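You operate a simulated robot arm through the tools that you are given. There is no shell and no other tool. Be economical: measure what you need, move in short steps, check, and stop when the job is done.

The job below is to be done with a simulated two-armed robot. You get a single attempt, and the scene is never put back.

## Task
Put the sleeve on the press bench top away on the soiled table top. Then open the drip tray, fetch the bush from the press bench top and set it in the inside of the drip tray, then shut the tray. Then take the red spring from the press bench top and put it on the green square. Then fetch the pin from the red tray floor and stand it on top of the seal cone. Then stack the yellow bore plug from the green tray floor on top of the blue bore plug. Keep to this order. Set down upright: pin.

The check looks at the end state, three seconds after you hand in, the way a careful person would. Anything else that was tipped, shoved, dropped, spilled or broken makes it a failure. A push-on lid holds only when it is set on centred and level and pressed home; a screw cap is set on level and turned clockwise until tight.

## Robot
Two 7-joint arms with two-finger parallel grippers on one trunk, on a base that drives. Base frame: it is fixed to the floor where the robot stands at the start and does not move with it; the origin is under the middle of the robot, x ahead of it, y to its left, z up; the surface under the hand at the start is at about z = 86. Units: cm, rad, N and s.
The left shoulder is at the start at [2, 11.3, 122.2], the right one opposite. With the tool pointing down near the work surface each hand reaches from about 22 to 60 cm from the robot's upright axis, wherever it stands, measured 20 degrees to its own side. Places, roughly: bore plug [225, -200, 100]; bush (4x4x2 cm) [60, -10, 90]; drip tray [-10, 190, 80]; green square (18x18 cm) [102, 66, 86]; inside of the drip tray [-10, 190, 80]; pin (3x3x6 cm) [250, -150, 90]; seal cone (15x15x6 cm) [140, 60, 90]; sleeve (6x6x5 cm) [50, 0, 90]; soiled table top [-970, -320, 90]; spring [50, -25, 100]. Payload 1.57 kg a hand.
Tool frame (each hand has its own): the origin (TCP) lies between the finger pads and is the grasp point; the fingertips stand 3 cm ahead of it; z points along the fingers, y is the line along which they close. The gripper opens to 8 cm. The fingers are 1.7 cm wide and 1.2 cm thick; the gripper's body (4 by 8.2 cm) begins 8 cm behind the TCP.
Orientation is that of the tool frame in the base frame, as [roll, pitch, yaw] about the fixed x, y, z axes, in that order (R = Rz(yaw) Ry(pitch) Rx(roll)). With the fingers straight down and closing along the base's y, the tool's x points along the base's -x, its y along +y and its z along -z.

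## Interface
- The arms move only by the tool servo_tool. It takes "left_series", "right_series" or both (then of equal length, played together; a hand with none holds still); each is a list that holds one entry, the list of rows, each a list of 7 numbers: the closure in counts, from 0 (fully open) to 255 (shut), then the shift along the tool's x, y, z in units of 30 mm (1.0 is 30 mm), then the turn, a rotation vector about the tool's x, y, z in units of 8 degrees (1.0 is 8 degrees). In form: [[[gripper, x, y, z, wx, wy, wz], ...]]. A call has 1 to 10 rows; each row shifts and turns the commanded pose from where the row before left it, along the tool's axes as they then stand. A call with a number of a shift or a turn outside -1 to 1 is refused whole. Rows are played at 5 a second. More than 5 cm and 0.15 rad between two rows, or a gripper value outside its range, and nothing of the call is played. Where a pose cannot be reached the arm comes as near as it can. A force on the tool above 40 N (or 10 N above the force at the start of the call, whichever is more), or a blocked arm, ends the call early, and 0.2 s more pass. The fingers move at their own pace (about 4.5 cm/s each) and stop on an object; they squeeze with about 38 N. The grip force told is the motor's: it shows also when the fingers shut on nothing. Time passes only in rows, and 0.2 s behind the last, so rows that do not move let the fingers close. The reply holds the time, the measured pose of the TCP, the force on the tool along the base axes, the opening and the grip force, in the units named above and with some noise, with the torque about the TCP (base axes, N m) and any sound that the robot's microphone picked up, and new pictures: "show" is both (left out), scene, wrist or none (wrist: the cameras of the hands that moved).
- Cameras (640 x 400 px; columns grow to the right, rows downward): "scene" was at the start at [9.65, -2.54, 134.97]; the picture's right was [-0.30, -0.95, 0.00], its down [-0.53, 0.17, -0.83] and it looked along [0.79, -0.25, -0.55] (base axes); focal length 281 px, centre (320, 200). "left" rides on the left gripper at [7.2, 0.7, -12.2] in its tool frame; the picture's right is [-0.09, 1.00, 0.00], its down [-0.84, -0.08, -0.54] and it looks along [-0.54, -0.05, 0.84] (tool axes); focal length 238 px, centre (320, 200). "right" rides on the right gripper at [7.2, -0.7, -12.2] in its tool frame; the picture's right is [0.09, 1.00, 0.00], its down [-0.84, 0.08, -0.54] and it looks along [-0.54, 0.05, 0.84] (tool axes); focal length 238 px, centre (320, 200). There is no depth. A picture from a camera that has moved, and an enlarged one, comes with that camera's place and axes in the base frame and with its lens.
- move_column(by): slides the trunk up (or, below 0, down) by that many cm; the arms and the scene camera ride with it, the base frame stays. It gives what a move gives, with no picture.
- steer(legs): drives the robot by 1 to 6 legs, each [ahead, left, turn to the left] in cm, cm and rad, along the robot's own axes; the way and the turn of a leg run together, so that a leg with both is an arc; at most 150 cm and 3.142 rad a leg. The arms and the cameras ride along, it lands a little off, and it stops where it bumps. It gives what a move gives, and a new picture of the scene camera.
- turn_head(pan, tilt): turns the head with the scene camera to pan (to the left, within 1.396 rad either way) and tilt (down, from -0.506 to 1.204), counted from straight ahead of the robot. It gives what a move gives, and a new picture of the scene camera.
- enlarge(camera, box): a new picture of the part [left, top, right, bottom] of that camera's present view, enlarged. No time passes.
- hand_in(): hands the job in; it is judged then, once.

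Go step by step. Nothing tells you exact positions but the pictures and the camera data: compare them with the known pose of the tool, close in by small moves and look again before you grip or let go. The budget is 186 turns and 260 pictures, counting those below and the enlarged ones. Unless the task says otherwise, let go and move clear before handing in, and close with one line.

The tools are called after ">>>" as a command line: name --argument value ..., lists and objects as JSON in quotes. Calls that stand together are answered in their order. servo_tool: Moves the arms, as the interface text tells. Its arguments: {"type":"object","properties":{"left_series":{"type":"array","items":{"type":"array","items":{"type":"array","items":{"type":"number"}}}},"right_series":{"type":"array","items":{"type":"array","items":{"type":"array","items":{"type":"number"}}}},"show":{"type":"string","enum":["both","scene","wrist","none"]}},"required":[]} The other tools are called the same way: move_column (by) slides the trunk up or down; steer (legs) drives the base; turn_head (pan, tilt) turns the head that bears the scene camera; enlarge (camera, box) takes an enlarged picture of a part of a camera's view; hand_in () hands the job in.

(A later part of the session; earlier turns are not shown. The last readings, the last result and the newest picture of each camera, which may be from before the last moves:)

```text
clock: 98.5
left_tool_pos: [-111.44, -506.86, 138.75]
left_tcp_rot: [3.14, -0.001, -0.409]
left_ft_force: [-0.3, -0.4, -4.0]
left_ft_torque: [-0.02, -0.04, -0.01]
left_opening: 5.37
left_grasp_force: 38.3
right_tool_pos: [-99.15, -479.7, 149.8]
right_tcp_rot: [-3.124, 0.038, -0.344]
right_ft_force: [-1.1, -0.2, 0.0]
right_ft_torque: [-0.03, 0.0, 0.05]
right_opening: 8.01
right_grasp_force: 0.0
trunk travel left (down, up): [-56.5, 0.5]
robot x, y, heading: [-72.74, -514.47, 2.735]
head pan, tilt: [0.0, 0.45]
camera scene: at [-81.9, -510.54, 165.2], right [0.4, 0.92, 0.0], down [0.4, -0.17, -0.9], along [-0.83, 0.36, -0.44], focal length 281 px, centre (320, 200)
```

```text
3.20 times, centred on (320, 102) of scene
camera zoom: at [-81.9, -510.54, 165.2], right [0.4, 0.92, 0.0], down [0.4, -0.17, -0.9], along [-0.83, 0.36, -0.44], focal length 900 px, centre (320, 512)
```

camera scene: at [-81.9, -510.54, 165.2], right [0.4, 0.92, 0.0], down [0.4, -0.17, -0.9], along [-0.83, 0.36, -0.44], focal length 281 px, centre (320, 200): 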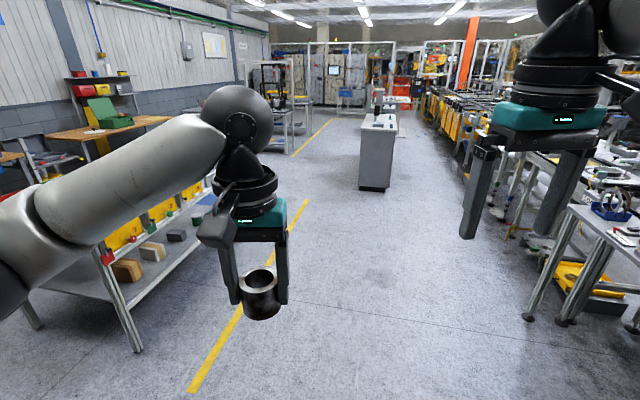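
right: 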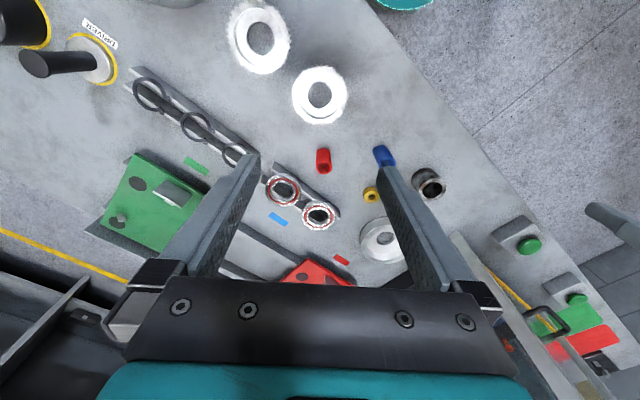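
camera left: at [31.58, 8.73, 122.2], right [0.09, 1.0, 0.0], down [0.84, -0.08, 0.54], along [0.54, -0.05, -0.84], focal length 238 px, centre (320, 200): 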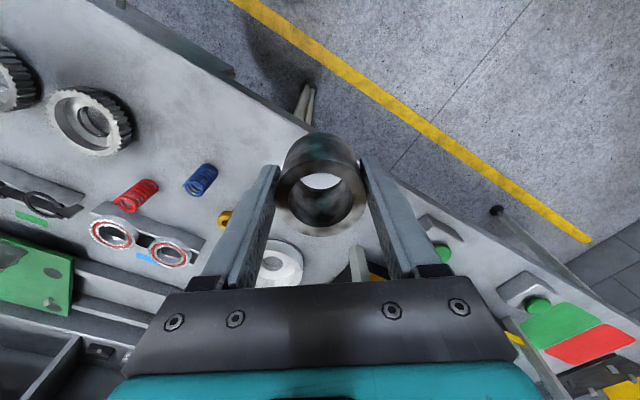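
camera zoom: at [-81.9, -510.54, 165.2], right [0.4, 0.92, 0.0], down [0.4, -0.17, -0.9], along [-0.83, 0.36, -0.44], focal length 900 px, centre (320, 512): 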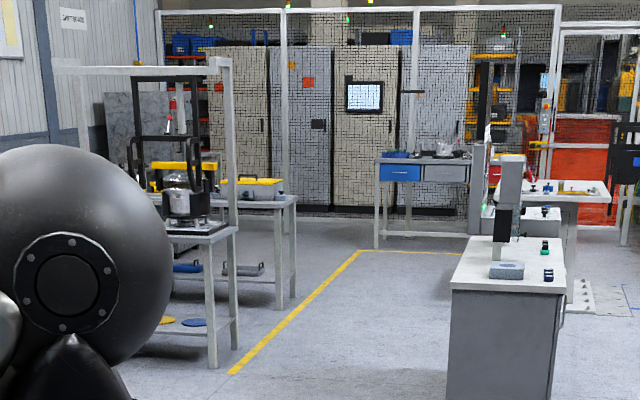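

I'll drive straight ahead between the cabinet and the framed table, then look again.

>>> steer --legs '[[150, 0, 0], [150, 0, 0], [60, 0, 0]]'

>>> turn_head --pan 0.3 --tilt 0.3

```text
clock: 115.8
left_tool_pos: [-434.89, -358.99, 138.85]
left_tcp_rot: [3.141, -0.001, -0.435]
left_ft_force: [-0.9, -0.2, -3.3]
left_ft_torque: [0.0, -0.06, -0.02]
left_opening: 5.32
left_grasp_force: 38.3
right_tool_pos: [-421.84, -332.13, 149.83]
right_tcp_rot: [-3.125, 0.039, -0.372]
right_ft_force: [0.1, 0.9, -0.2]
right_ft_torque: [-0.03, 0.0, -0.02]
right_opening: 8.0
right_grasp_force: 0.2
trunk travel left (down, up): [-56.5, 0.5]
robot x, y, heading: [-396.22, -367.87, 2.705]
head pan, tilt: [0.0, 0.45]
camera scene: at [-405.37, -363.51, 165.2], right [0.42, 0.91, 0.0], down [0.39, -0.18, -0.9], along [-0.82, 0.38, -0.44], focal length 281 px, centre (320, 200)
```

scene: 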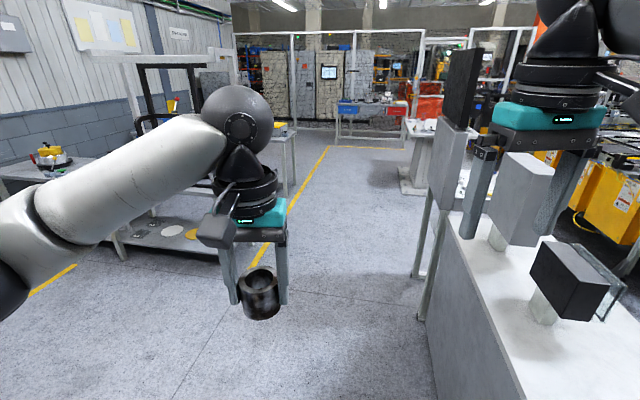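

```text
clock: 116.6
left_tool_pos: [-434.66, -359.01, 138.93]
left_tcp_rot: [3.14, -0.001, -0.434]
left_ft_force: [0.5, -0.1, -5.0]
left_ft_torque: [0.03, 0.0, -0.02]
left_opening: 5.32
left_grasp_force: 38.5
right_tool_pos: [-421.73, -332.28, 149.93]
right_tcp_rot: [-3.125, 0.037, -0.372]
right_ft_force: [0.3, 0.2, 0.1]
right_ft_torque: [-0.02, 0.02, 0.05]
right_opening: 8.0
right_grasp_force: 0.1
trunk travel left (down, up): [-56.5, 0.5]
robot x, y, heading: [-396.4, -367.91, 2.706]
head pan, tilt: [0.3, 0.3]
camera scene: at [-406.26, -366.13, 166.59], right [0.14, 0.99, 0.0], down [0.29, -0.04, -0.96], along [-0.95, 0.13, -0.3], focal length 281 px, centre (320, 200)
```

scene: 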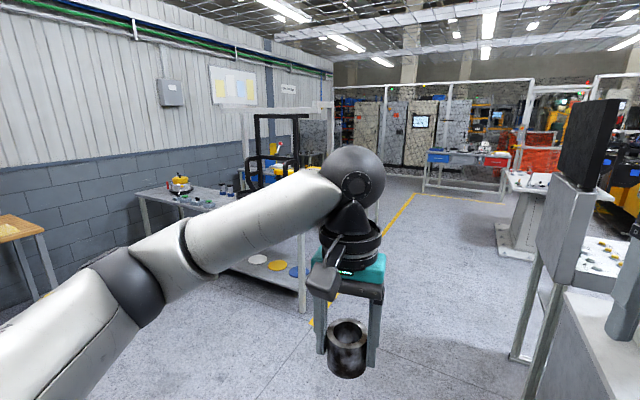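

The way is clear ahead. I'll continue 190 cm and look again.

>>> steer --legs '[[95, 0, 0], [95, 0, 0]]'

```text
clock: 126.1
left_tool_pos: [-607.34, -275.73, 138.88]
left_tcp_rot: [3.139, -0.002, -0.456]
left_ft_force: [0.0, -0.8, -4.0]
left_ft_torque: [-0.02, -0.06, -0.01]
left_opening: 5.35
left_grasp_force: 37.4
right_tool_pos: [-593.87, -249.25, 149.86]
right_tcp_rot: [-3.125, 0.039, -0.39]
right_ft_force: [0.0, 0.3, 0.3]
right_ft_torque: [0.01, -0.01, 0.01]
right_opening: 7.99
right_grasp_force: 0.1
trunk travel left (down, up): [-56.5, 0.5]
robot x, y, heading: [-569.24, -285.58, 2.686]
head pan, tilt: [0.3, 0.3]
camera scene: at [-578.99, -283.48, 166.6], right [0.16, 0.99, 0.0], down [0.29, -0.05, -0.96], along [-0.94, 0.15, -0.3], focal length 281 px, centre (320, 200)
```

scene: 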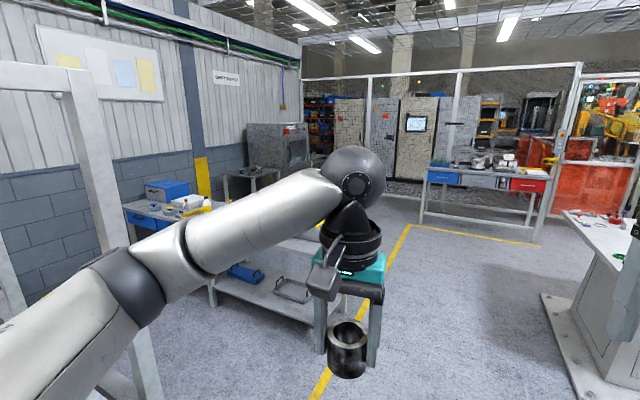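

The small grey table beside the grey machine, near pixel (248, 175), matches the soiled table's place. I'll zoom in.

>>> enlarge --camera "scene" --box '[180, 110, 340, 210]'

```text
4.00 times, centred on (260, 160) of scene
camera zoom: at [-578.99, -283.48, 166.6], right [0.16, 0.99, 0.0], down [0.29, -0.05, -0.96], along [-0.94, 0.15, -0.3], focal length 1125 px, centre (560, 360)
```

zoom: 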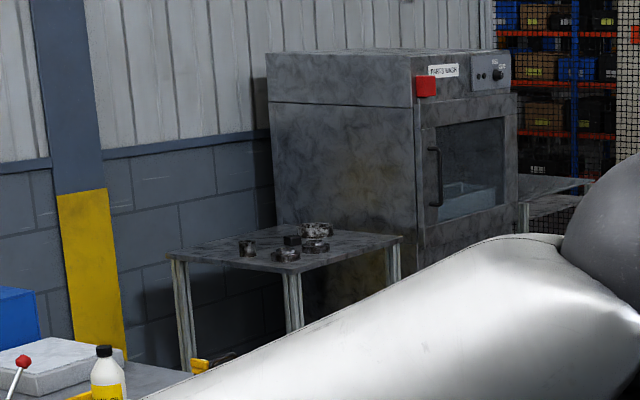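

That is the soiled table, with dirty parts on it; its near corner is about [-929, -311]. I'll drive along the aisle, turn to face it, and look.

>>> turn_head --pan 0 --tilt 0.5

>>> steer --legs '[[0, 0, -0.166], [150, 0, 0], [140, 0, 0], [0, 0, 1.57]]'

```text
clock: 126.9
left_tool_pos: [-607.33, -275.73, 138.82]
left_tcp_rot: [3.139, -0.002, -0.455]
left_ft_force: [0.7, 0.7, -3.8]
left_ft_torque: [-0.02, -0.02, 0.02]
left_opening: 5.33
left_grasp_force: 37.9
right_tool_pos: [-593.81, -249.4, 149.82]
right_tcp_rot: [-3.126, 0.038, -0.391]
right_ft_force: [0.7, 0.9, 0.4]
right_ft_torque: [-0.01, -0.03, -0.04]
right_opening: 8.02
right_grasp_force: 0.0
trunk travel left (down, up): [-56.5, 0.5]
robot x, y, heading: [-568.98, -285.71, 2.684]
head pan, tilt: [0.0, 0.499]
camera scene: at [-577.91, -280.94, 164.76], right [0.44, 0.9, 0.0], down [0.43, -0.21, -0.88], along [-0.79, 0.39, -0.48], focal length 281 px, centre (320, 200)
```

scene: 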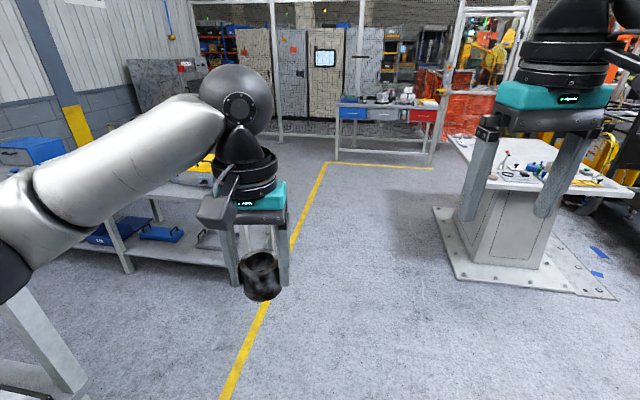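

```text
clock: 145.5
left_tool_pos: [-824.18, -153.04, 138.85]
left_tcp_rot: [3.141, -0.002, 0.941]
left_ft_force: [-0.3, 0.2, -3.5]
left_ft_torque: [0.01, -0.04, -0.02]
left_opening: 5.36
left_grasp_force: 37.6
right_tool_pos: [-847.86, -135.12, 149.83]
right_tcp_rot: [-3.123, 0.039, 1.005]
right_ft_force: [0.6, -0.8, 0.0]
right_ft_torque: [-0.03, 0.0, -0.03]
right_opening: 7.98
right_grasp_force: 0.0
trunk travel left (down, up): [-56.5, 0.5]
robot x, y, heading: [-808.19, -117.06, -2.199]
head pan, tilt: [0.0, 0.499]
camera scene: at [-813.72, -125.1, 164.76], right [-0.81, 0.59, 0.0], down [0.28, 0.39, -0.88], along [-0.52, -0.71, -0.48], focal length 281 px, centre (320, 200)
```

scene: 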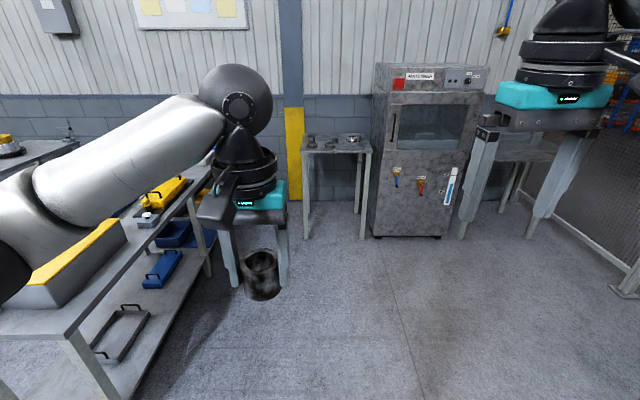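

The table is ahead, slightly right. I'll zoom to find a free spot.

>>> enlarge --camera "scene" --box '[285, 115, 385, 178]'

```text
6.35 times, centred on (335, 146) of scene
camera zoom: at [-813.72, -125.1, 164.76], right [-0.81, 0.59, 0.0], down [0.28, 0.39, -0.88], along [-0.52, -0.71, -0.48], focal length 1786 px, centre (225, 540)
```

zoom: 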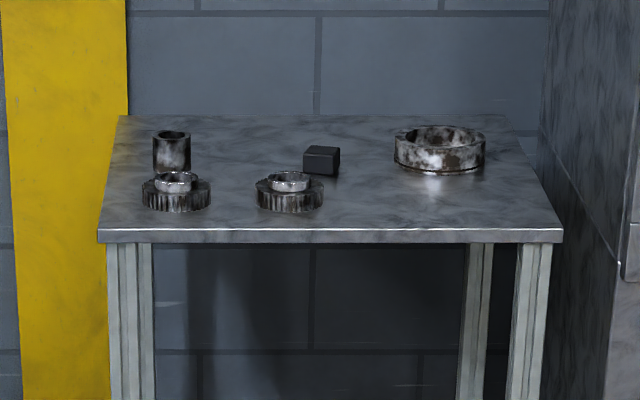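

The front right of the table top is free. I'll tuck the right hand in so it clears the washer, then drive up to the table.

>>> servo_tool --right_series '[[[0, 0.9, 0, 0, 0, 0, 0], [0, 0.9, 0, 0, 0, 0, 0], [0, 0.9, 0, 0, 0, 0, 0], [0, 0.9, 0, 0, 0, 0, 0]]]' --show "none"

>>> turn_head --pan 0.1 --tilt 0.85

>>> steer --legs '[[130, -22, 0], [58, -10, 0]]'

```text
clock: 146.5
left_tool_pos: [-824.2, -152.87, 138.83]
left_tcp_rot: [3.139, -0.003, 0.942]
left_ft_force: [-0.3, 0.1, -4.4]
left_ft_torque: [0.02, -0.03, 0.0]
left_opening: 5.34
left_grasp_force: 37.8
right_tool_pos: [-841.95, -125.83, 149.48]
right_tcp_rot: [-3.126, 0.039, 1.003]
right_ft_force: [0.0, 0.7, 0.4]
right_ft_torque: [0.02, -0.02, -0.02]
right_opening: 8.01
right_grasp_force: 0.1
trunk travel left (down, up): [-56.5, 0.5]
robot x, y, heading: [-807.85, -117.38, -2.2]
head pan, tilt: [0.0, 0.499]
```

```text
clock: 147.4
left_tool_pos: [-824.17, -153.05, 138.88]
left_tcp_rot: [3.14, -0.002, 0.941]
left_ft_force: [-0.4, 0.0, -4.4]
left_ft_torque: [0.04, -0.03, 0.02]
left_opening: 5.33
left_grasp_force: 38.8
right_tool_pos: [-842.03, -125.98, 149.48]
right_tcp_rot: [-3.124, 0.038, 1.003]
right_ft_force: [-0.1, 0.0, -0.5]
right_ft_torque: [-0.03, 0.03, 0.0]
right_opening: 8.01
right_grasp_force: 0.0
trunk travel left (down, up): [-56.5, 0.5]
robot x, y, heading: [-807.83, -117.2, -2.208]
head pan, tilt: [0.099, 0.85]
camera scene: at [-812.31, -124.47, 161.76], right [-0.86, 0.51, 0.0], down [0.38, 0.65, -0.66], along [-0.34, -0.57, -0.75], focal length 281 px, centre (320, 200)
```

scene: 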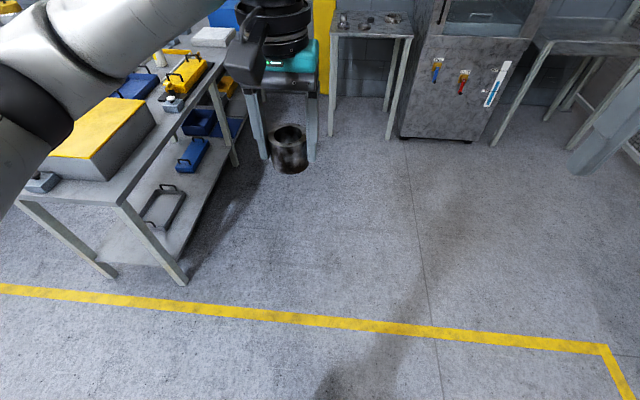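

```text
clock: 157.0
left_tool_pos: [-964.9, -285.12, 138.82]
left_tcp_rot: [3.139, -0.003, 0.922]
left_ft_force: [-0.2, -0.9, -4.7]
left_ft_torque: [0.03, -0.01, -0.01]
left_opening: 5.35
left_grasp_force: 37.7
right_tool_pos: [-982.27, -257.65, 149.43]
right_tcp_rot: [-3.126, 0.038, 0.984]
right_ft_force: [0.4, 0.3, -0.3]
right_ft_torque: [-0.01, -0.02, 0.07]
right_opening: 8.0
right_grasp_force: 0.0
trunk travel left (down, up): [-56.5, 0.5]
robot x, y, heading: [-948.29, -249.22, -2.219]
head pan, tilt: [0.099, 0.85]
camera scene: at [-952.56, -256.79, 161.76], right [-0.85, 0.52, 0.0], down [0.39, 0.64, -0.66], along [-0.35, -0.56, -0.75], focal length 281 px, centre (320, 200)
```

scene: 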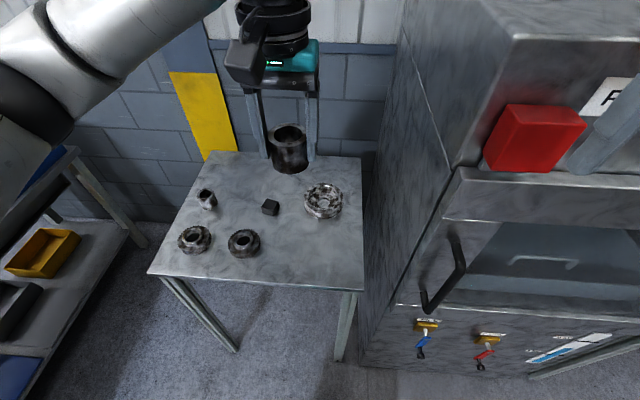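

The table is right in front; free spot near [-974, -294]. I'll lower the trunk and move the left hand over it.

>>> move_column --by -26

>>> servo_tool --left_series '[[[255, -1, -0.14, 0, 0, 0, 0], [255, -1, -0.14, 0, 0, 0, 0], [255, -1, -0.14, 0, 0, 0, 0], [255, -1, -0.14, 0, 0, 0, 0], [255, 0, 0, 1, 0, 0, 0], [255, 0, 0, 0, 0, 0, 0]]]'

```text
clock: 159.7
left_tool_pos: [-964.9, -285.05, 113.0]
left_tcp_rot: [3.138, -0.003, 0.922]
left_ft_force: [-0.3, 0.6, -4.4]
left_ft_torque: [0.03, -0.02, -0.01]
left_opening: 5.31
left_grasp_force: 38.2
right_tool_pos: [-982.23, -257.69, 123.52]
right_tcp_rot: [-3.125, 0.04, 0.985]
right_ft_force: [0.1, 0.2, 0.6]
right_ft_torque: [0.02, -0.02, 0.02]
right_opening: 7.99
right_grasp_force: 0.1
trunk travel left (down, up): [-30.5, 26.5]
robot x, y, heading: [-948.18, -249.3, -2.219]
head pan, tilt: [0.099, 0.85]
```

```text
clock: 161.1
left_tool_pos: [-973.48, -293.87, 109.84]
left_tcp_rot: [3.139, -0.001, 0.921]
left_ft_force: [-0.1, 0.0, -3.9]
left_ft_torque: [0.03, 0.0, 0.01]
left_opening: 5.33
left_grasp_force: 38.2
right_tool_pos: [-982.26, -257.75, 123.44]
right_tcp_rot: [-3.125, 0.037, 0.984]
right_ft_force: [0.5, 0.6, 0.9]
right_ft_torque: [-0.01, -0.03, 0.02]
right_opening: 7.97
right_grasp_force: 0.1
trunk travel left (down, up): [-30.5, 26.5]
robot x, y, heading: [-948.13, -249.2, -2.22]
head pan, tilt: [0.099, 0.85]
camera scene: at [-952.56, -256.75, 135.76], right [-0.85, 0.52, 0.0], down [0.39, 0.64, -0.66], along [-0.35, -0.56, -0.75], focal length 281 px, centre (320, 200)
camera left: at [-968.56, -288.47, 122.1], right [0.74, -0.68, 0.0], down [-0.57, -0.62, 0.54], along [-0.36, -0.4, -0.84], focal length 238 px, centre (320, 200)
```

scene: 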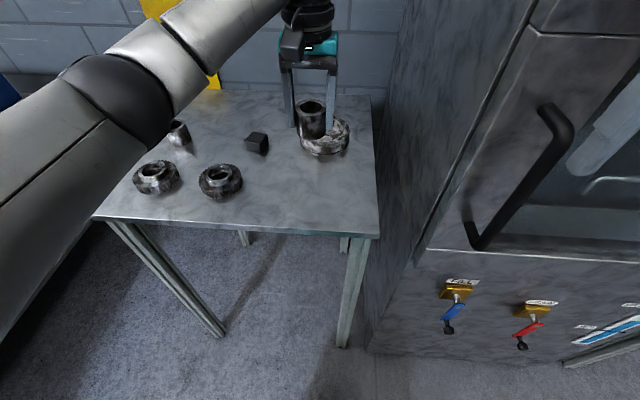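
left: 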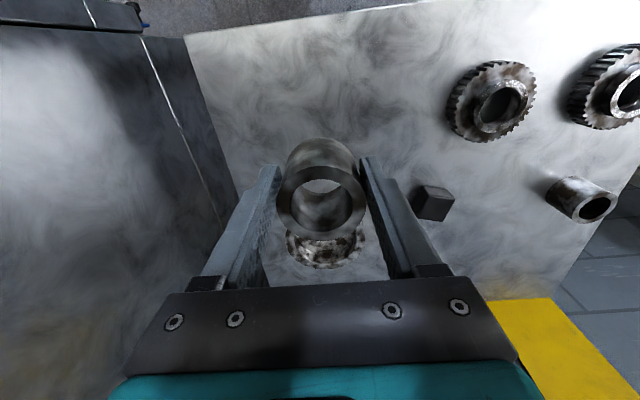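

The landing spot is clear. I'll descend, then feel for the table.

>>> servo_tool --left_series '[[[255, 0, 0, 1, 0, 0, 0], [255, 0, 0, 1, 0, 0, 0], [255, 0, 0, 1, 0, 0, 0], [255, 0, 0, 1, 0, 0, 0], [255, 0, 0, 0.5, 0, 0, 0], [255, 0, 0, 0, 0, 0, 0]]]' --show "scene"

>>> enlarge --camera "scene" --box '[240, 90, 400, 190]'

```text
clock: 162.5
left_tool_pos: [-973.46, -293.59, 96.24]
left_tcp_rot: [3.14, -0.002, 0.922]
left_ft_force: [-0.1, 0.0, -4.2]
left_ft_torque: [0.04, 0.0, 0.01]
left_opening: 5.34
left_grasp_force: 38.9
right_tool_pos: [-982.21, -257.64, 123.44]
right_tcp_rot: [-3.125, 0.038, 0.984]
right_ft_force: [-0.6, 1.0, -0.1]
right_ft_torque: [-0.01, -0.02, -0.03]
right_opening: 8.0
right_grasp_force: 0.0
trunk travel left (down, up): [-30.5, 26.5]
robot x, y, heading: [-948.38, -249.21, -2.223]
head pan, tilt: [0.099, 0.85]
camera scene: at [-952.55, -256.77, 135.76], right [-0.85, 0.52, 0.0], down [0.39, 0.64, -0.66], along [-0.35, -0.56, -0.75], focal length 281 px, centre (320, 200)
```

scene: 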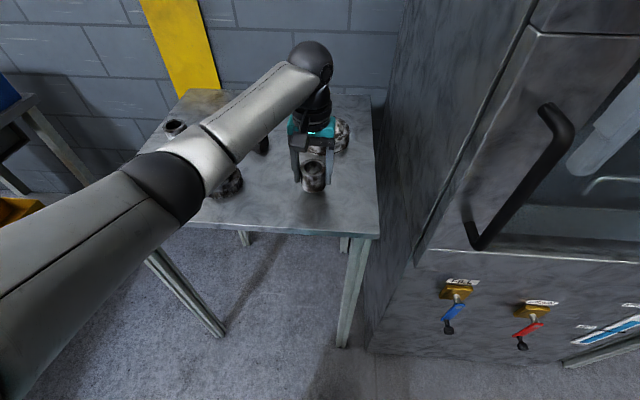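

```text
4.00 times, centred on (320, 140) of scene
camera zoom: at [-952.55, -256.77, 135.76], right [-0.85, 0.52, 0.0], down [0.39, 0.64, -0.66], along [-0.35, -0.56, -0.75], focal length 1125 px, centre (320, 440)
```

zoom: 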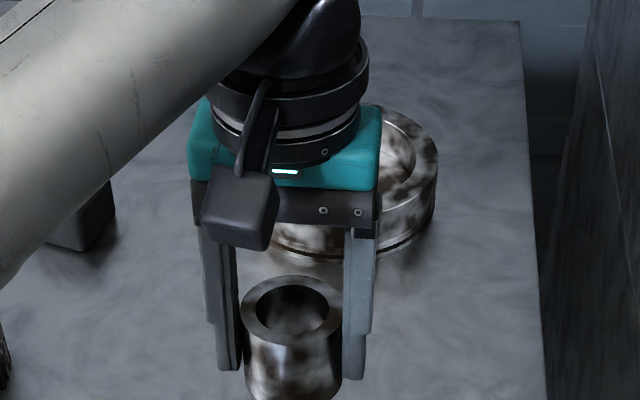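

Almost down. I'll feel for contact in small steps.

>>> servo_tool --left_series '[[[255, 0, 0, 0.15, 0, 0, 0], [255, 0, 0, 0.15, 0, 0, 0], [255, 0, 0, 0.15, 0, 0, 0], [255, 0, 0, 0.15, 0, 0, 0], [255, 0, 0, 0, 0, 0, 0]]]' --show "none"

>>> servo_tool --left_series '[[[255, 0, 0, 0.1, 0, 0, 0], [255, 0, 0, 0.1, 0, 0, 0], [255, 0, 0, 0.1, 0, 0, 0], [255, 0, 0, 0, 0, 0, 0]]]' --show "scene"

```text
clock: 163.7
left_tool_pos: [-973.45, -293.65, 94.52]
left_tcp_rot: [3.141, -0.001, 0.922]
left_ft_force: [-0.3, -0.2, -4.3]
left_ft_torque: [-0.03, -0.07, -0.01]
left_opening: 5.34
left_grasp_force: 38.8
right_tool_pos: [-982.28, -257.74, 123.51]
right_tcp_rot: [-3.123, 0.039, 0.984]
right_ft_force: [-1.2, -0.5, -0.3]
right_ft_torque: [-0.01, 0.01, 0.02]
right_opening: 8.02
right_grasp_force: 0.0
trunk travel left (down, up): [-30.5, 26.5]
robot x, y, heading: [-948.25, -249.26, -2.22]
head pan, tilt: [0.099, 0.85]
```

```text
clock: 164.7
left_tool_pos: [-973.5, -293.54, 94.09]
left_tcp_rot: [-3.14, 0.006, 0.92]
left_ft_force: [3.6, 0.9, 30.4]
left_ft_torque: [-0.33, 0.3, -0.05]
left_opening: 5.26
left_grasp_force: 37.9
right_tool_pos: [-982.05, -257.47, 123.47]
right_tcp_rot: [-3.124, 0.04, 0.985]
right_ft_force: [-0.2, -0.3, 0.3]
right_ft_torque: [0.01, 0.04, 0.02]
right_opening: 8.01
right_grasp_force: 0.0
trunk travel left (down, up): [-30.5, 26.5]
robot x, y, heading: [-948.11, -248.95, -2.225]
head pan, tilt: [0.099, 0.85]
camera scene: at [-952.38, -256.54, 135.8], right [-0.85, 0.52, 0.0], down [0.39, 0.64, -0.66], along [-0.35, -0.56, -0.75], focal length 281 px, centre (320, 200)
```

scene: 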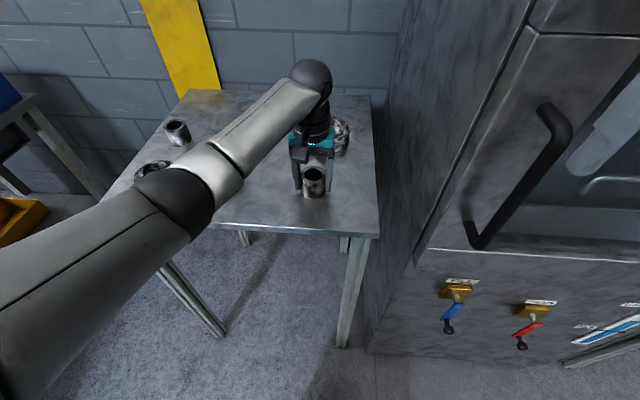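

The sleeve is on the table. I'll ease off, open and lift clear.

>>> servo_tool --left_series '[[[255, 0, 0, -0.12, 0, 0, 0], [255, 0, 0, 0, 0, 0, 0], [0, 0, 0, 0, 0, 0, 0], [0, 0, 0, 0, 0, 0, 0], [0, 0, 0, 0, 0, 0, 0], [0, 0, 0, -0.8, 0, 0, 0], [0, 0, 0, -1, 0, 0, 0], [0, 0, 0, -1, 0, 0, 0], [0, 0, 0, -1, 0, 0, 0], [0, 0.5, 0, -1, 0, 0, 0]]]'

```text
clock: 166.9
left_tool_pos: [-972.58, -292.34, 108.43]
left_tcp_rot: [3.138, -0.002, 0.922]
left_ft_force: [-0.5, 1.0, -0.6]
left_ft_torque: [-0.01, 0.02, 0.02]
left_opening: 7.99
left_grasp_force: 0.0
right_tool_pos: [-982.33, -257.66, 123.42]
right_tcp_rot: [-3.124, 0.038, 0.986]
right_ft_force: [0.5, -0.2, 0.1]
right_ft_torque: [0.0, 0.0, -0.03]
right_opening: 7.99
right_grasp_force: 0.0
trunk travel left (down, up): [-30.5, 26.5]
robot x, y, heading: [-947.94, -249.39, -2.221]
head pan, tilt: [0.099, 0.85]
camera scene: at [-952.49, -256.73, 135.77], right [-0.85, 0.52, 0.0], down [0.39, 0.64, -0.66], along [-0.35, -0.56, -0.75], focal length 281 px, centre (320, 200)
camera left: at [-967.67, -287.0, 120.78], right [0.74, -0.68, 0.0], down [-0.57, -0.62, 0.54], along [-0.36, -0.4, -0.84], focal length 238 px, centre (320, 200)
```

scene: 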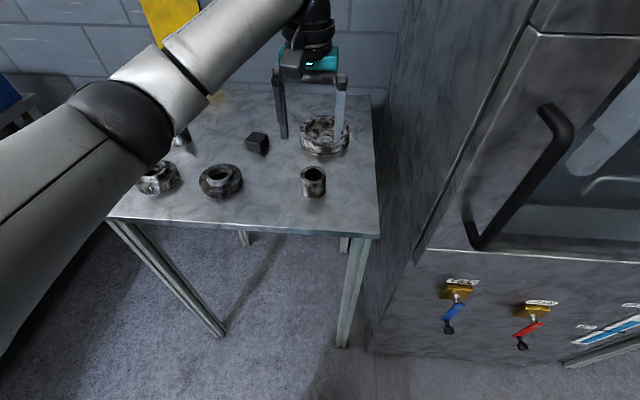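
left: 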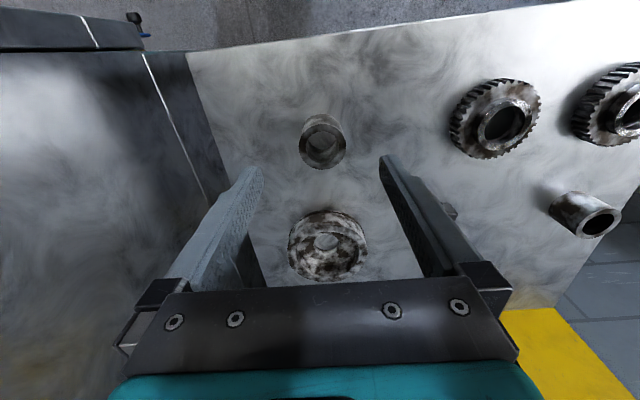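

The sleeve stands upright on the soiled table. I'll tuck the hands, raise the trunk and drive back the way I came.

>>> servo_tool --left_series '[[[0, 0.9, 0.3, -0.5, 0, 0, 0], [0, 0.9, 0.3, -0.5, 0, 0, 0], [0, 0.9, 0.3, 0, 0, 0, 0], [0, 0.9, 0.3, 0, 0, 0, 0]]]' --show "none"

>>> move_column --by 26

>>> turn_head --pan 0 --tilt 0.45

>>> steer --legs '[[-94, 16, 0], [-94, 16, 0], [0, 0, 1.607], [146, 0, 0], [140, 0, 0], [0, 0, 0.15]]'

```text
clock: 167.9
left_tool_pos: [-963.13, -285.75, 111.26]
left_tcp_rot: [3.14, -0.002, 0.922]
left_ft_force: [0.5, -0.1, 0.3]
left_ft_torque: [0.02, 0.02, 0.02]
left_opening: 8.01
left_grasp_force: 0.1
right_tool_pos: [-982.16, -257.64, 123.39]
right_tcp_rot: [-3.124, 0.039, 0.987]
right_ft_force: [0.3, 0.1, 0.5]
right_ft_torque: [-0.02, 0.0, 0.03]
right_opening: 8.02
right_grasp_force: 0.1
trunk travel left (down, up): [-30.5, 26.5]
robot x, y, heading: [-948.37, -249.27, -2.222]
head pan, tilt: [0.099, 0.85]
```

```text
clock: 170.6
left_tool_pos: [-963.26, -285.72, 137.28]
left_tcp_rot: [3.138, -0.002, 0.923]
left_ft_force: [-0.2, -0.5, 0.3]
left_ft_torque: [0.01, 0.0, -0.01]
left_opening: 7.99
left_grasp_force: 0.1
right_tool_pos: [-982.28, -257.65, 149.46]
right_tcp_rot: [-3.123, 0.04, 0.985]
right_ft_force: [-0.3, 0.1, 0.4]
right_ft_torque: [0.01, -0.02, -0.01]
right_opening: 7.99
right_grasp_force: 0.1
trunk travel left (down, up): [-56.5, 0.5]
robot x, y, heading: [-948.04, -249.39, -2.218]
head pan, tilt: [0.099, 0.85]
```

```text
clock: 171.4
left_tool_pos: [-963.19, -285.86, 137.31]
left_tcp_rot: [3.14, 0.0, 0.921]
left_ft_force: [0.9, 0.0, -0.2]
left_ft_torque: [0.04, 0.01, 0.02]
left_opening: 7.99
left_grasp_force: 0.1
right_tool_pos: [-982.28, -257.73, 149.54]
right_tcp_rot: [-3.124, 0.038, 0.983]
right_ft_force: [-0.3, -0.3, 1.3]
right_ft_torque: [0.0, -0.03, 0.02]
right_opening: 7.98
right_grasp_force: 0.0
trunk travel left (down, up): [-56.5, 0.5]
robot x, y, heading: [-948.13, -249.48, -2.226]
head pan, tilt: [0.0, 0.45]
camera scene: at [-954.01, -257.41, 165.2], right [-0.8, 0.61, 0.0], down [0.26, 0.35, -0.9], along [-0.54, -0.72, -0.44], focal length 281 px, centre (320, 200)
```

scene: 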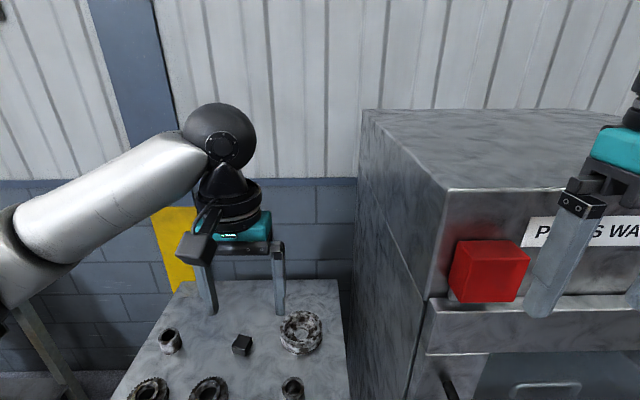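

```text
clock: 198.9
left_tool_pos: [-547.75, -315.94, 137.28]
left_tcp_rot: [-3.141, -0.002, 2.605]
left_ft_force: [0.4, 0.1, -0.3]
left_ft_torque: [-0.04, 0.01, -0.02]
left_opening: 7.98
left_grasp_force: 0.1
right_tool_pos: [-573.74, -338.08, 149.58]
right_tcp_rot: [-3.124, 0.037, 2.669]
right_ft_force: [0.8, 0.6, 0.6]
right_ft_torque: [0.05, 0.01, 0.04]
right_opening: 8.0
right_grasp_force: 0.0
trunk travel left (down, up): [-56.5, 0.5]
robot x, y, heading: [-586.0, -305.18, -0.539]
head pan, tilt: [0.0, 0.45]
camera scene: at [-576.73, -310.09, 165.2], right [-0.51, -0.86, 0.0], down [-0.37, 0.22, -0.9], along [0.77, -0.46, -0.44], focal length 281 px, centre (320, 200)
```

scene: 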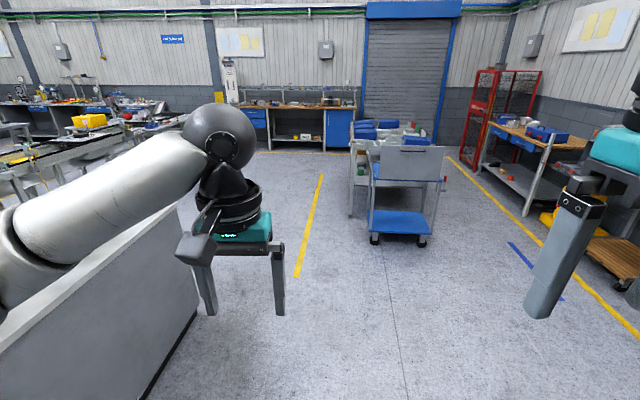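

I'm back in the wide aisle; the cabinet is on the left and the blue cart ahead on the right. I'll pass between them.

>>> steer --legs '[[0, 0, 0.117], [104, 0, 0], [103, 0, 0], [0, 0, 0.057], [125, 0, 0], [125, 0, 0]]'

```text
clock: 222.1
left_tool_pos: [-122.64, -485.14, 137.29]
left_tcp_rot: [3.141, -0.002, 2.792]
left_ft_force: [-0.5, 0.0, -0.4]
left_ft_torque: [0.01, -0.02, 0.01]
left_opening: 8.0
left_grasp_force: 0.0
right_tool_pos: [-143.9, -511.81, 149.49]
right_tcp_rot: [-3.125, 0.038, 2.858]
right_ft_force: [-0.1, 0.1, 0.5]
right_ft_torque: [-0.06, 0.01, -0.04]
right_opening: 7.99
right_grasp_force: 0.2
trunk travel left (down, up): [-56.5, 0.5]
robot x, y, heading: [-161.95, -481.62, -0.351]
head pan, tilt: [0.0, 0.45]
camera scene: at [-152.24, -484.9, 165.21], right [-0.34, -0.94, 0.0], down [-0.41, 0.15, -0.9], along [0.85, -0.31, -0.44], focal length 281 px, centre (320, 200)
```

scene: 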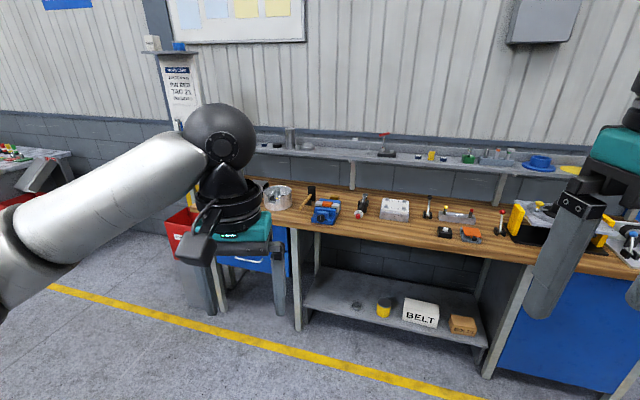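

I'm near the wall bench. I'll turn into the side aisle and go back past the conveyor's end.

>>> steer --legs '[[0, 0, -0.28], [76, 0, 0], [0, 0, 1.573], [150, 0, 0], [152, 0, 0], [0, 0, 1.571]]'

```text
refused: 152 is not a number from -150 to 150
```

>>> steer --legs '[[0, 0, -0.28], [76, 0, 0], [0, 0, 1.573], [150, 0, 0], [150, 0, 0], [0, 0, 1.571]]'

```text
clock: 249.1
left_tool_pos: [40.85, -269.54, 137.27]
left_tcp_rot: [3.142, -0.002, -0.603]
left_ft_force: [0.0, 0.2, 0.4]
left_ft_torque: [-0.02, -0.02, 0.0]
left_opening: 8.0
left_grasp_force: 0.1
right_tool_pos: [68.12, -249.19, 149.5]
right_tcp_rot: [-3.124, 0.037, -0.539]
right_ft_force: [-0.1, -0.3, 0.4]
right_ft_torque: [-0.01, 0.02, 0.0]
right_opening: 7.99
right_grasp_force: 0.0
trunk travel left (down, up): [-56.5, 0.5]
robot x, y, heading: [77.68, -282.93, 2.534]
head pan, tilt: [0.0, 0.45]
camera scene: at [69.74, -277.07, 165.21], right [0.57, 0.82, 0.0], down [0.36, -0.25, -0.9], along [-0.74, 0.51, -0.44], focal length 281 px, centre (320, 200)
```

scene: 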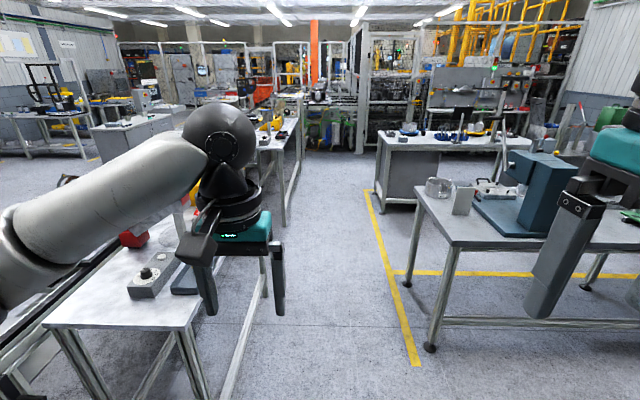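

The lane between the tables is clear. I'll drive to its middle and turn into the aisle along the press bench.

>>> steer --legs '[[124, 0, 0], [124, 0, 0], [0, 0, -1.585], [75, 0, 0]]'

```text
clock: 268.6
left_tool_pos: [-63.45, -44.67, 137.31]
left_tcp_rot: [3.139, -0.001, -2.212]
left_ft_force: [0.1, -0.3, 0.0]
left_ft_torque: [0.04, 0.02, 0.0]
left_opening: 7.99
left_grasp_force: 0.1
right_tool_pos: [-44.19, -72.66, 149.42]
right_tcp_rot: [-3.124, 0.037, -2.146]
right_ft_force: [0.0, 0.1, 0.3]
right_ft_torque: [0.0, 0.02, -0.01]
right_opening: 7.99
right_grasp_force: 0.2
trunk travel left (down, up): [-56.5, 0.5]
robot x, y, heading: [-78.33, -81.2, 0.929]
head pan, tilt: [0.0, 0.45]
camera scene: at [-71.98, -72.9, 165.21], right [0.8, -0.6, 0.0], down [-0.26, -0.35, -0.9], along [0.54, 0.72, -0.44], focal length 281 px, centre (320, 200)
```

scene: 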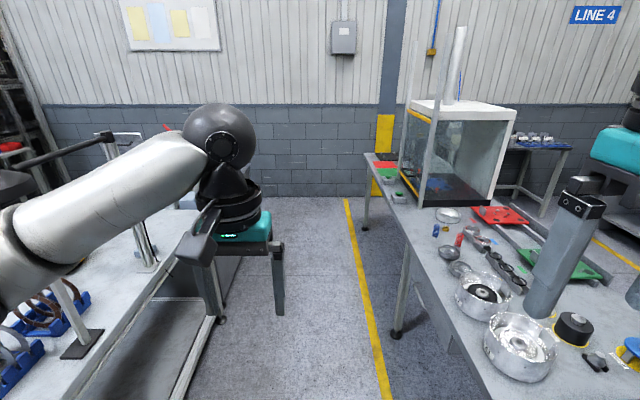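

The aisle ahead is clear. I'll look left to find the drip tray cabinet.

>>> turn_head --pan 0.45 --tilt 0.45

>>> steer --legs '[[80, 0, 0]]'

```text
clock: 269.5
left_tool_pos: [-63.49, -44.62, 137.46]
left_tcp_rot: [3.141, -0.003, -2.211]
left_ft_force: [0.4, 0.6, -0.5]
left_ft_torque: [-0.02, -0.02, -0.03]
left_opening: 8.01
left_grasp_force: 0.1
right_tool_pos: [-44.12, -72.58, 149.55]
right_tcp_rot: [-3.125, 0.038, -2.147]
right_ft_force: [0.2, -0.2, -0.1]
right_ft_torque: [-0.01, -0.02, 0.0]
right_opening: 7.99
right_grasp_force: 0.0
trunk travel left (down, up): [-56.5, 0.5]
robot x, y, heading: [-78.42, -81.13, 0.933]
head pan, tilt: [0.45, 0.45]
camera scene: at [-75.74, -71.27, 165.21], right [0.98, -0.19, 0.0], down [-0.08, -0.43, -0.9], along [0.17, 0.88, -0.44], focal length 281 px, centre (320, 200)
```

scene: 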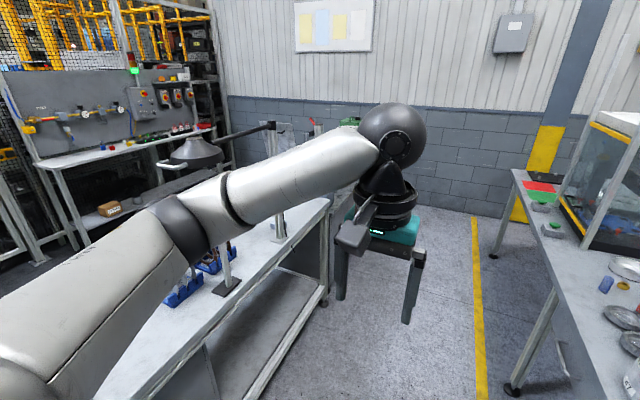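

```text
clock: 273.8
left_tool_pos: [-15.82, 19.85, 137.26]
left_tcp_rot: [3.141, -0.002, -2.207]
left_ft_force: [0.1, 0.2, -0.2]
left_ft_torque: [-0.03, -0.01, -0.01]
left_opening: 7.99
left_grasp_force: 0.0
right_tool_pos: [3.67, -8.01, 149.51]
right_tcp_rot: [-3.125, 0.039, -2.142]
right_ft_force: [0.2, 0.5, -0.4]
right_ft_torque: [-0.01, -0.01, 0.01]
right_opening: 8.01
right_grasp_force: 0.1
trunk travel left (down, up): [-56.5, 0.5]
robot x, y, heading: [-30.5, -16.81, 0.939]
head pan, tilt: [0.45, 0.45]
camera scene: at [-28.01, -6.83, 165.21], right [0.98, -0.18, 0.0], down [-0.08, -0.43, -0.9], along [0.17, 0.88, -0.44], focal length 281 px, centre (320, 200)
```

scene: 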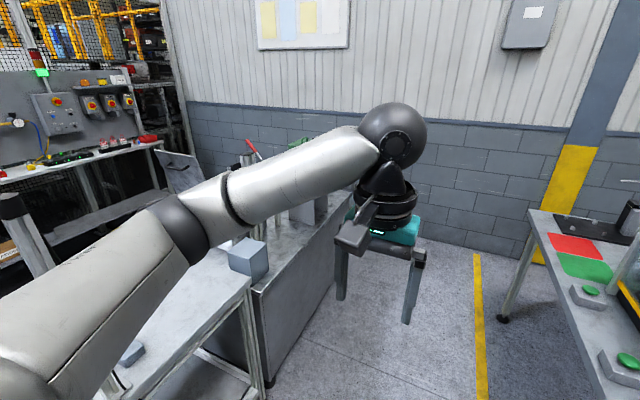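

The tray should be at the green can's stand. I'll advance further and look directly at it.

>>> steer --legs '[[75, 0, 0]]'

>>> turn_head --pan 1.2 --tilt 0.6

```text
clock: 277.9
left_tool_pos: [29.32, 79.92, 137.29]
left_tcp_rot: [3.14, -0.001, -2.213]
left_ft_force: [0.0, 0.4, -0.3]
left_ft_torque: [-0.05, 0.01, -0.02]
left_opening: 8.0
left_grasp_force: 0.1
right_tool_pos: [48.44, 51.89, 149.47]
right_tcp_rot: [-3.125, 0.037, -2.149]
right_ft_force: [-0.9, -0.7, -0.1]
right_ft_torque: [-0.01, 0.03, 0.02]
right_opening: 8.02
right_grasp_force: 0.0
trunk travel left (down, up): [-56.5, 0.5]
robot x, y, heading: [14.22, 43.34, 0.926]
head pan, tilt: [0.45, 0.45]
camera scene: at [16.82, 53.33, 165.21], right [0.98, -0.19, 0.0], down [-0.08, -0.43, -0.9], along [0.17, 0.88, -0.44], focal length 281 px, centre (320, 200)
```

scene: 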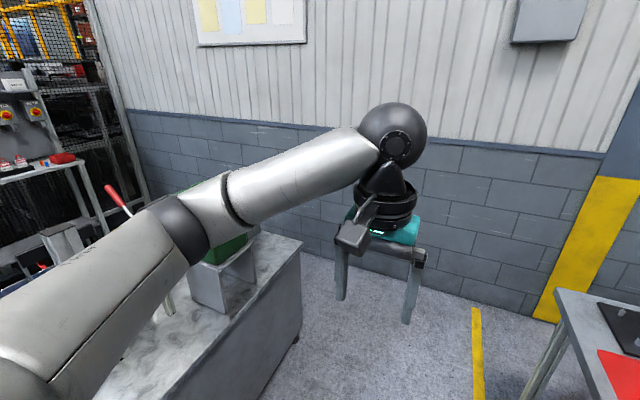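

```text
clock: 278.9
left_tool_pos: [29.1, 79.97, 137.26]
left_tcp_rot: [3.141, -0.003, -2.213]
left_ft_force: [-1.1, -0.3, 1.0]
left_ft_torque: [0.0, 0.0, -0.04]
left_opening: 7.99
left_grasp_force: 0.0
right_tool_pos: [48.47, 51.94, 149.52]
right_tcp_rot: [-3.126, 0.038, -2.148]
right_ft_force: [0.0, -0.2, -0.8]
right_ft_torque: [0.01, 0.01, 0.0]
right_opening: 8.0
right_grasp_force: 0.0
trunk travel left (down, up): [-56.5, 0.5]
robot x, y, heading: [14.07, 43.54, 0.929]
head pan, tilt: [1.201, 0.6]
camera scene: at [10.39, 51.81, 163.85], right [0.85, 0.53, 0.0], down [0.3, -0.48, -0.83], along [-0.44, 0.7, -0.56], focal length 281 px, centre (320, 200)
```

scene: 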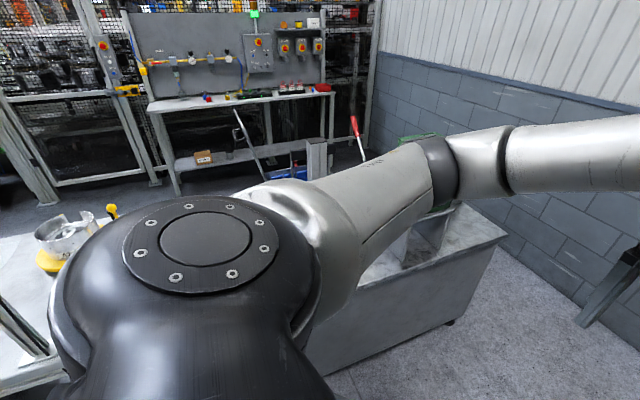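

The arm hides it. I'll advance and turn left to face the cabinet.

>>> steer --legs '[[90, 0, 0], [0, 0, 1.58]]'

>>> turn_head --pan 0 --tilt 0.75

```text
clock: 287.5
left_tool_pos: [31.62, 129.53, 137.29]
left_tcp_rot: [3.139, -0.002, -0.638]
left_ft_force: [0.1, 0.0, 0.7]
left_ft_torque: [0.0, 0.02, 0.02]
left_opening: 7.99
left_grasp_force: 0.2
right_tool_pos: [59.46, 149.0, 149.57]
right_tcp_rot: [-3.127, 0.039, -0.573]
right_ft_force: [-0.6, 0.2, 0.1]
right_ft_torque: [-0.01, 0.03, 0.0]
right_opening: 8.02
right_grasp_force: 0.1
trunk travel left (down, up): [-56.5, 0.5]
robot x, y, heading: [68.14, 115.0, 2.504]
head pan, tilt: [1.201, 0.6]
camera scene: at [60.05, 110.9, 163.85], right [-0.53, 0.85, 0.0], down [0.48, 0.3, -0.83], along [-0.7, -0.44, -0.56], focal length 281 px, centre (320, 200)
```

scene: 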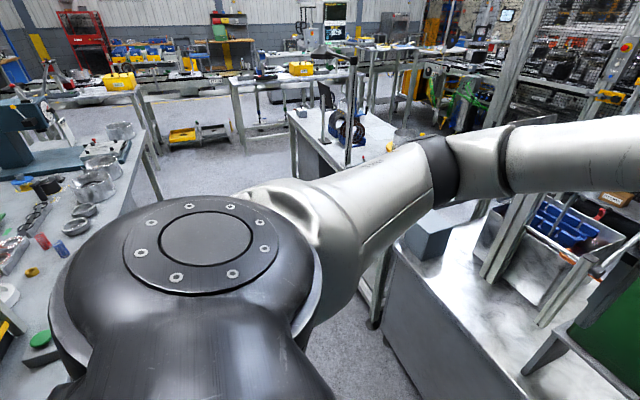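

```text
clock: 288.9
left_tool_pos: [31.64, 129.55, 137.38]
left_tcp_rot: [3.141, -0.003, -0.637]
left_ft_force: [0.0, 0.9, -0.2]
left_ft_torque: [0.02, 0.02, 0.01]
left_opening: 8.0
left_grasp_force: 0.0
right_tool_pos: [59.52, 149.01, 149.51]
right_tcp_rot: [-3.127, 0.039, -0.573]
right_ft_force: [-0.2, -0.6, -0.8]
right_ft_torque: [0.02, 0.01, 0.01]
right_opening: 7.98
right_grasp_force: 0.0
trunk travel left (down, up): [-56.5, 0.5]
robot x, y, heading: [68.24, 115.03, 2.508]
head pan, tilt: [0.0, 0.75]
camera scene: at [60.86, 120.55, 162.56], right [0.59, 0.8, 0.0], down [0.55, -0.41, -0.73], along [-0.59, 0.43, -0.68], focal length 281 px, centre (320, 200)
```

scene: 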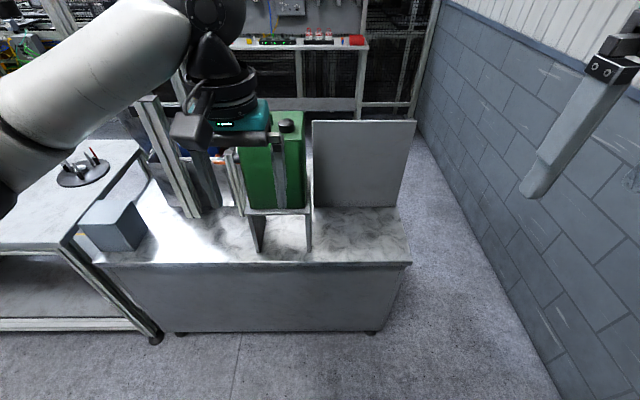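

The green can stands on the cabinet; the tray must be near the blank plate to its right. I'll zoom in.

>>> enlarge --camera "scene" --box '[120, 90, 440, 290]'

>>> enlarge --camera "left" --box '[0, 0, 640, 400]'

>>> enlarge --camera "right" --box '[0, 0, 640, 400]'

```text
2.00 times, centred on (280, 190) of scene
camera zoom: at [60.86, 120.55, 162.56], right [0.59, 0.8, 0.0], down [0.55, -0.41, -0.73], along [-0.59, 0.43, -0.68], focal length 562 px, centre (400, 220)
```

zoom: 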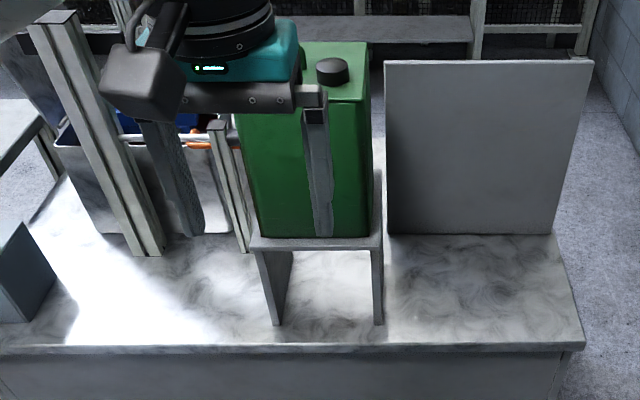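

```text
1.00 times, centred on (320, 200) of left (not enlarged: the box is as wide or as high as the picture)
camera zoom: at [37.03, 124.83, 149.62], right [-0.67, -0.75, 0.0], down [-0.63, 0.56, 0.54], along [-0.4, 0.36, -0.84], focal length 238 px, centre (320, 200)
```

zoom: 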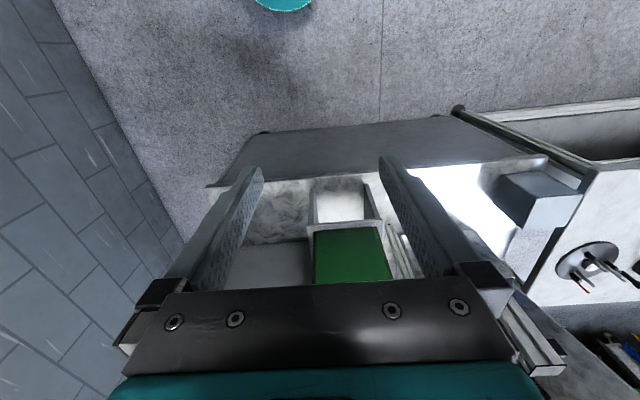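

```text
1.00 times, centred on (320, 200) of right (not enlarged: the box is as wide or as high as the picture)
camera zoom: at [66.1, 145.29, 161.6], right [-0.46, -0.89, -0.02], down [-0.73, 0.37, 0.57], along [-0.5, 0.28, -0.82], focal length 238 px, centre (320, 200)
```

zoom: 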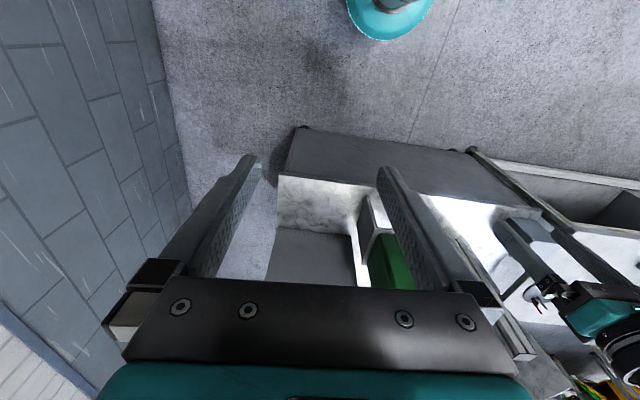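

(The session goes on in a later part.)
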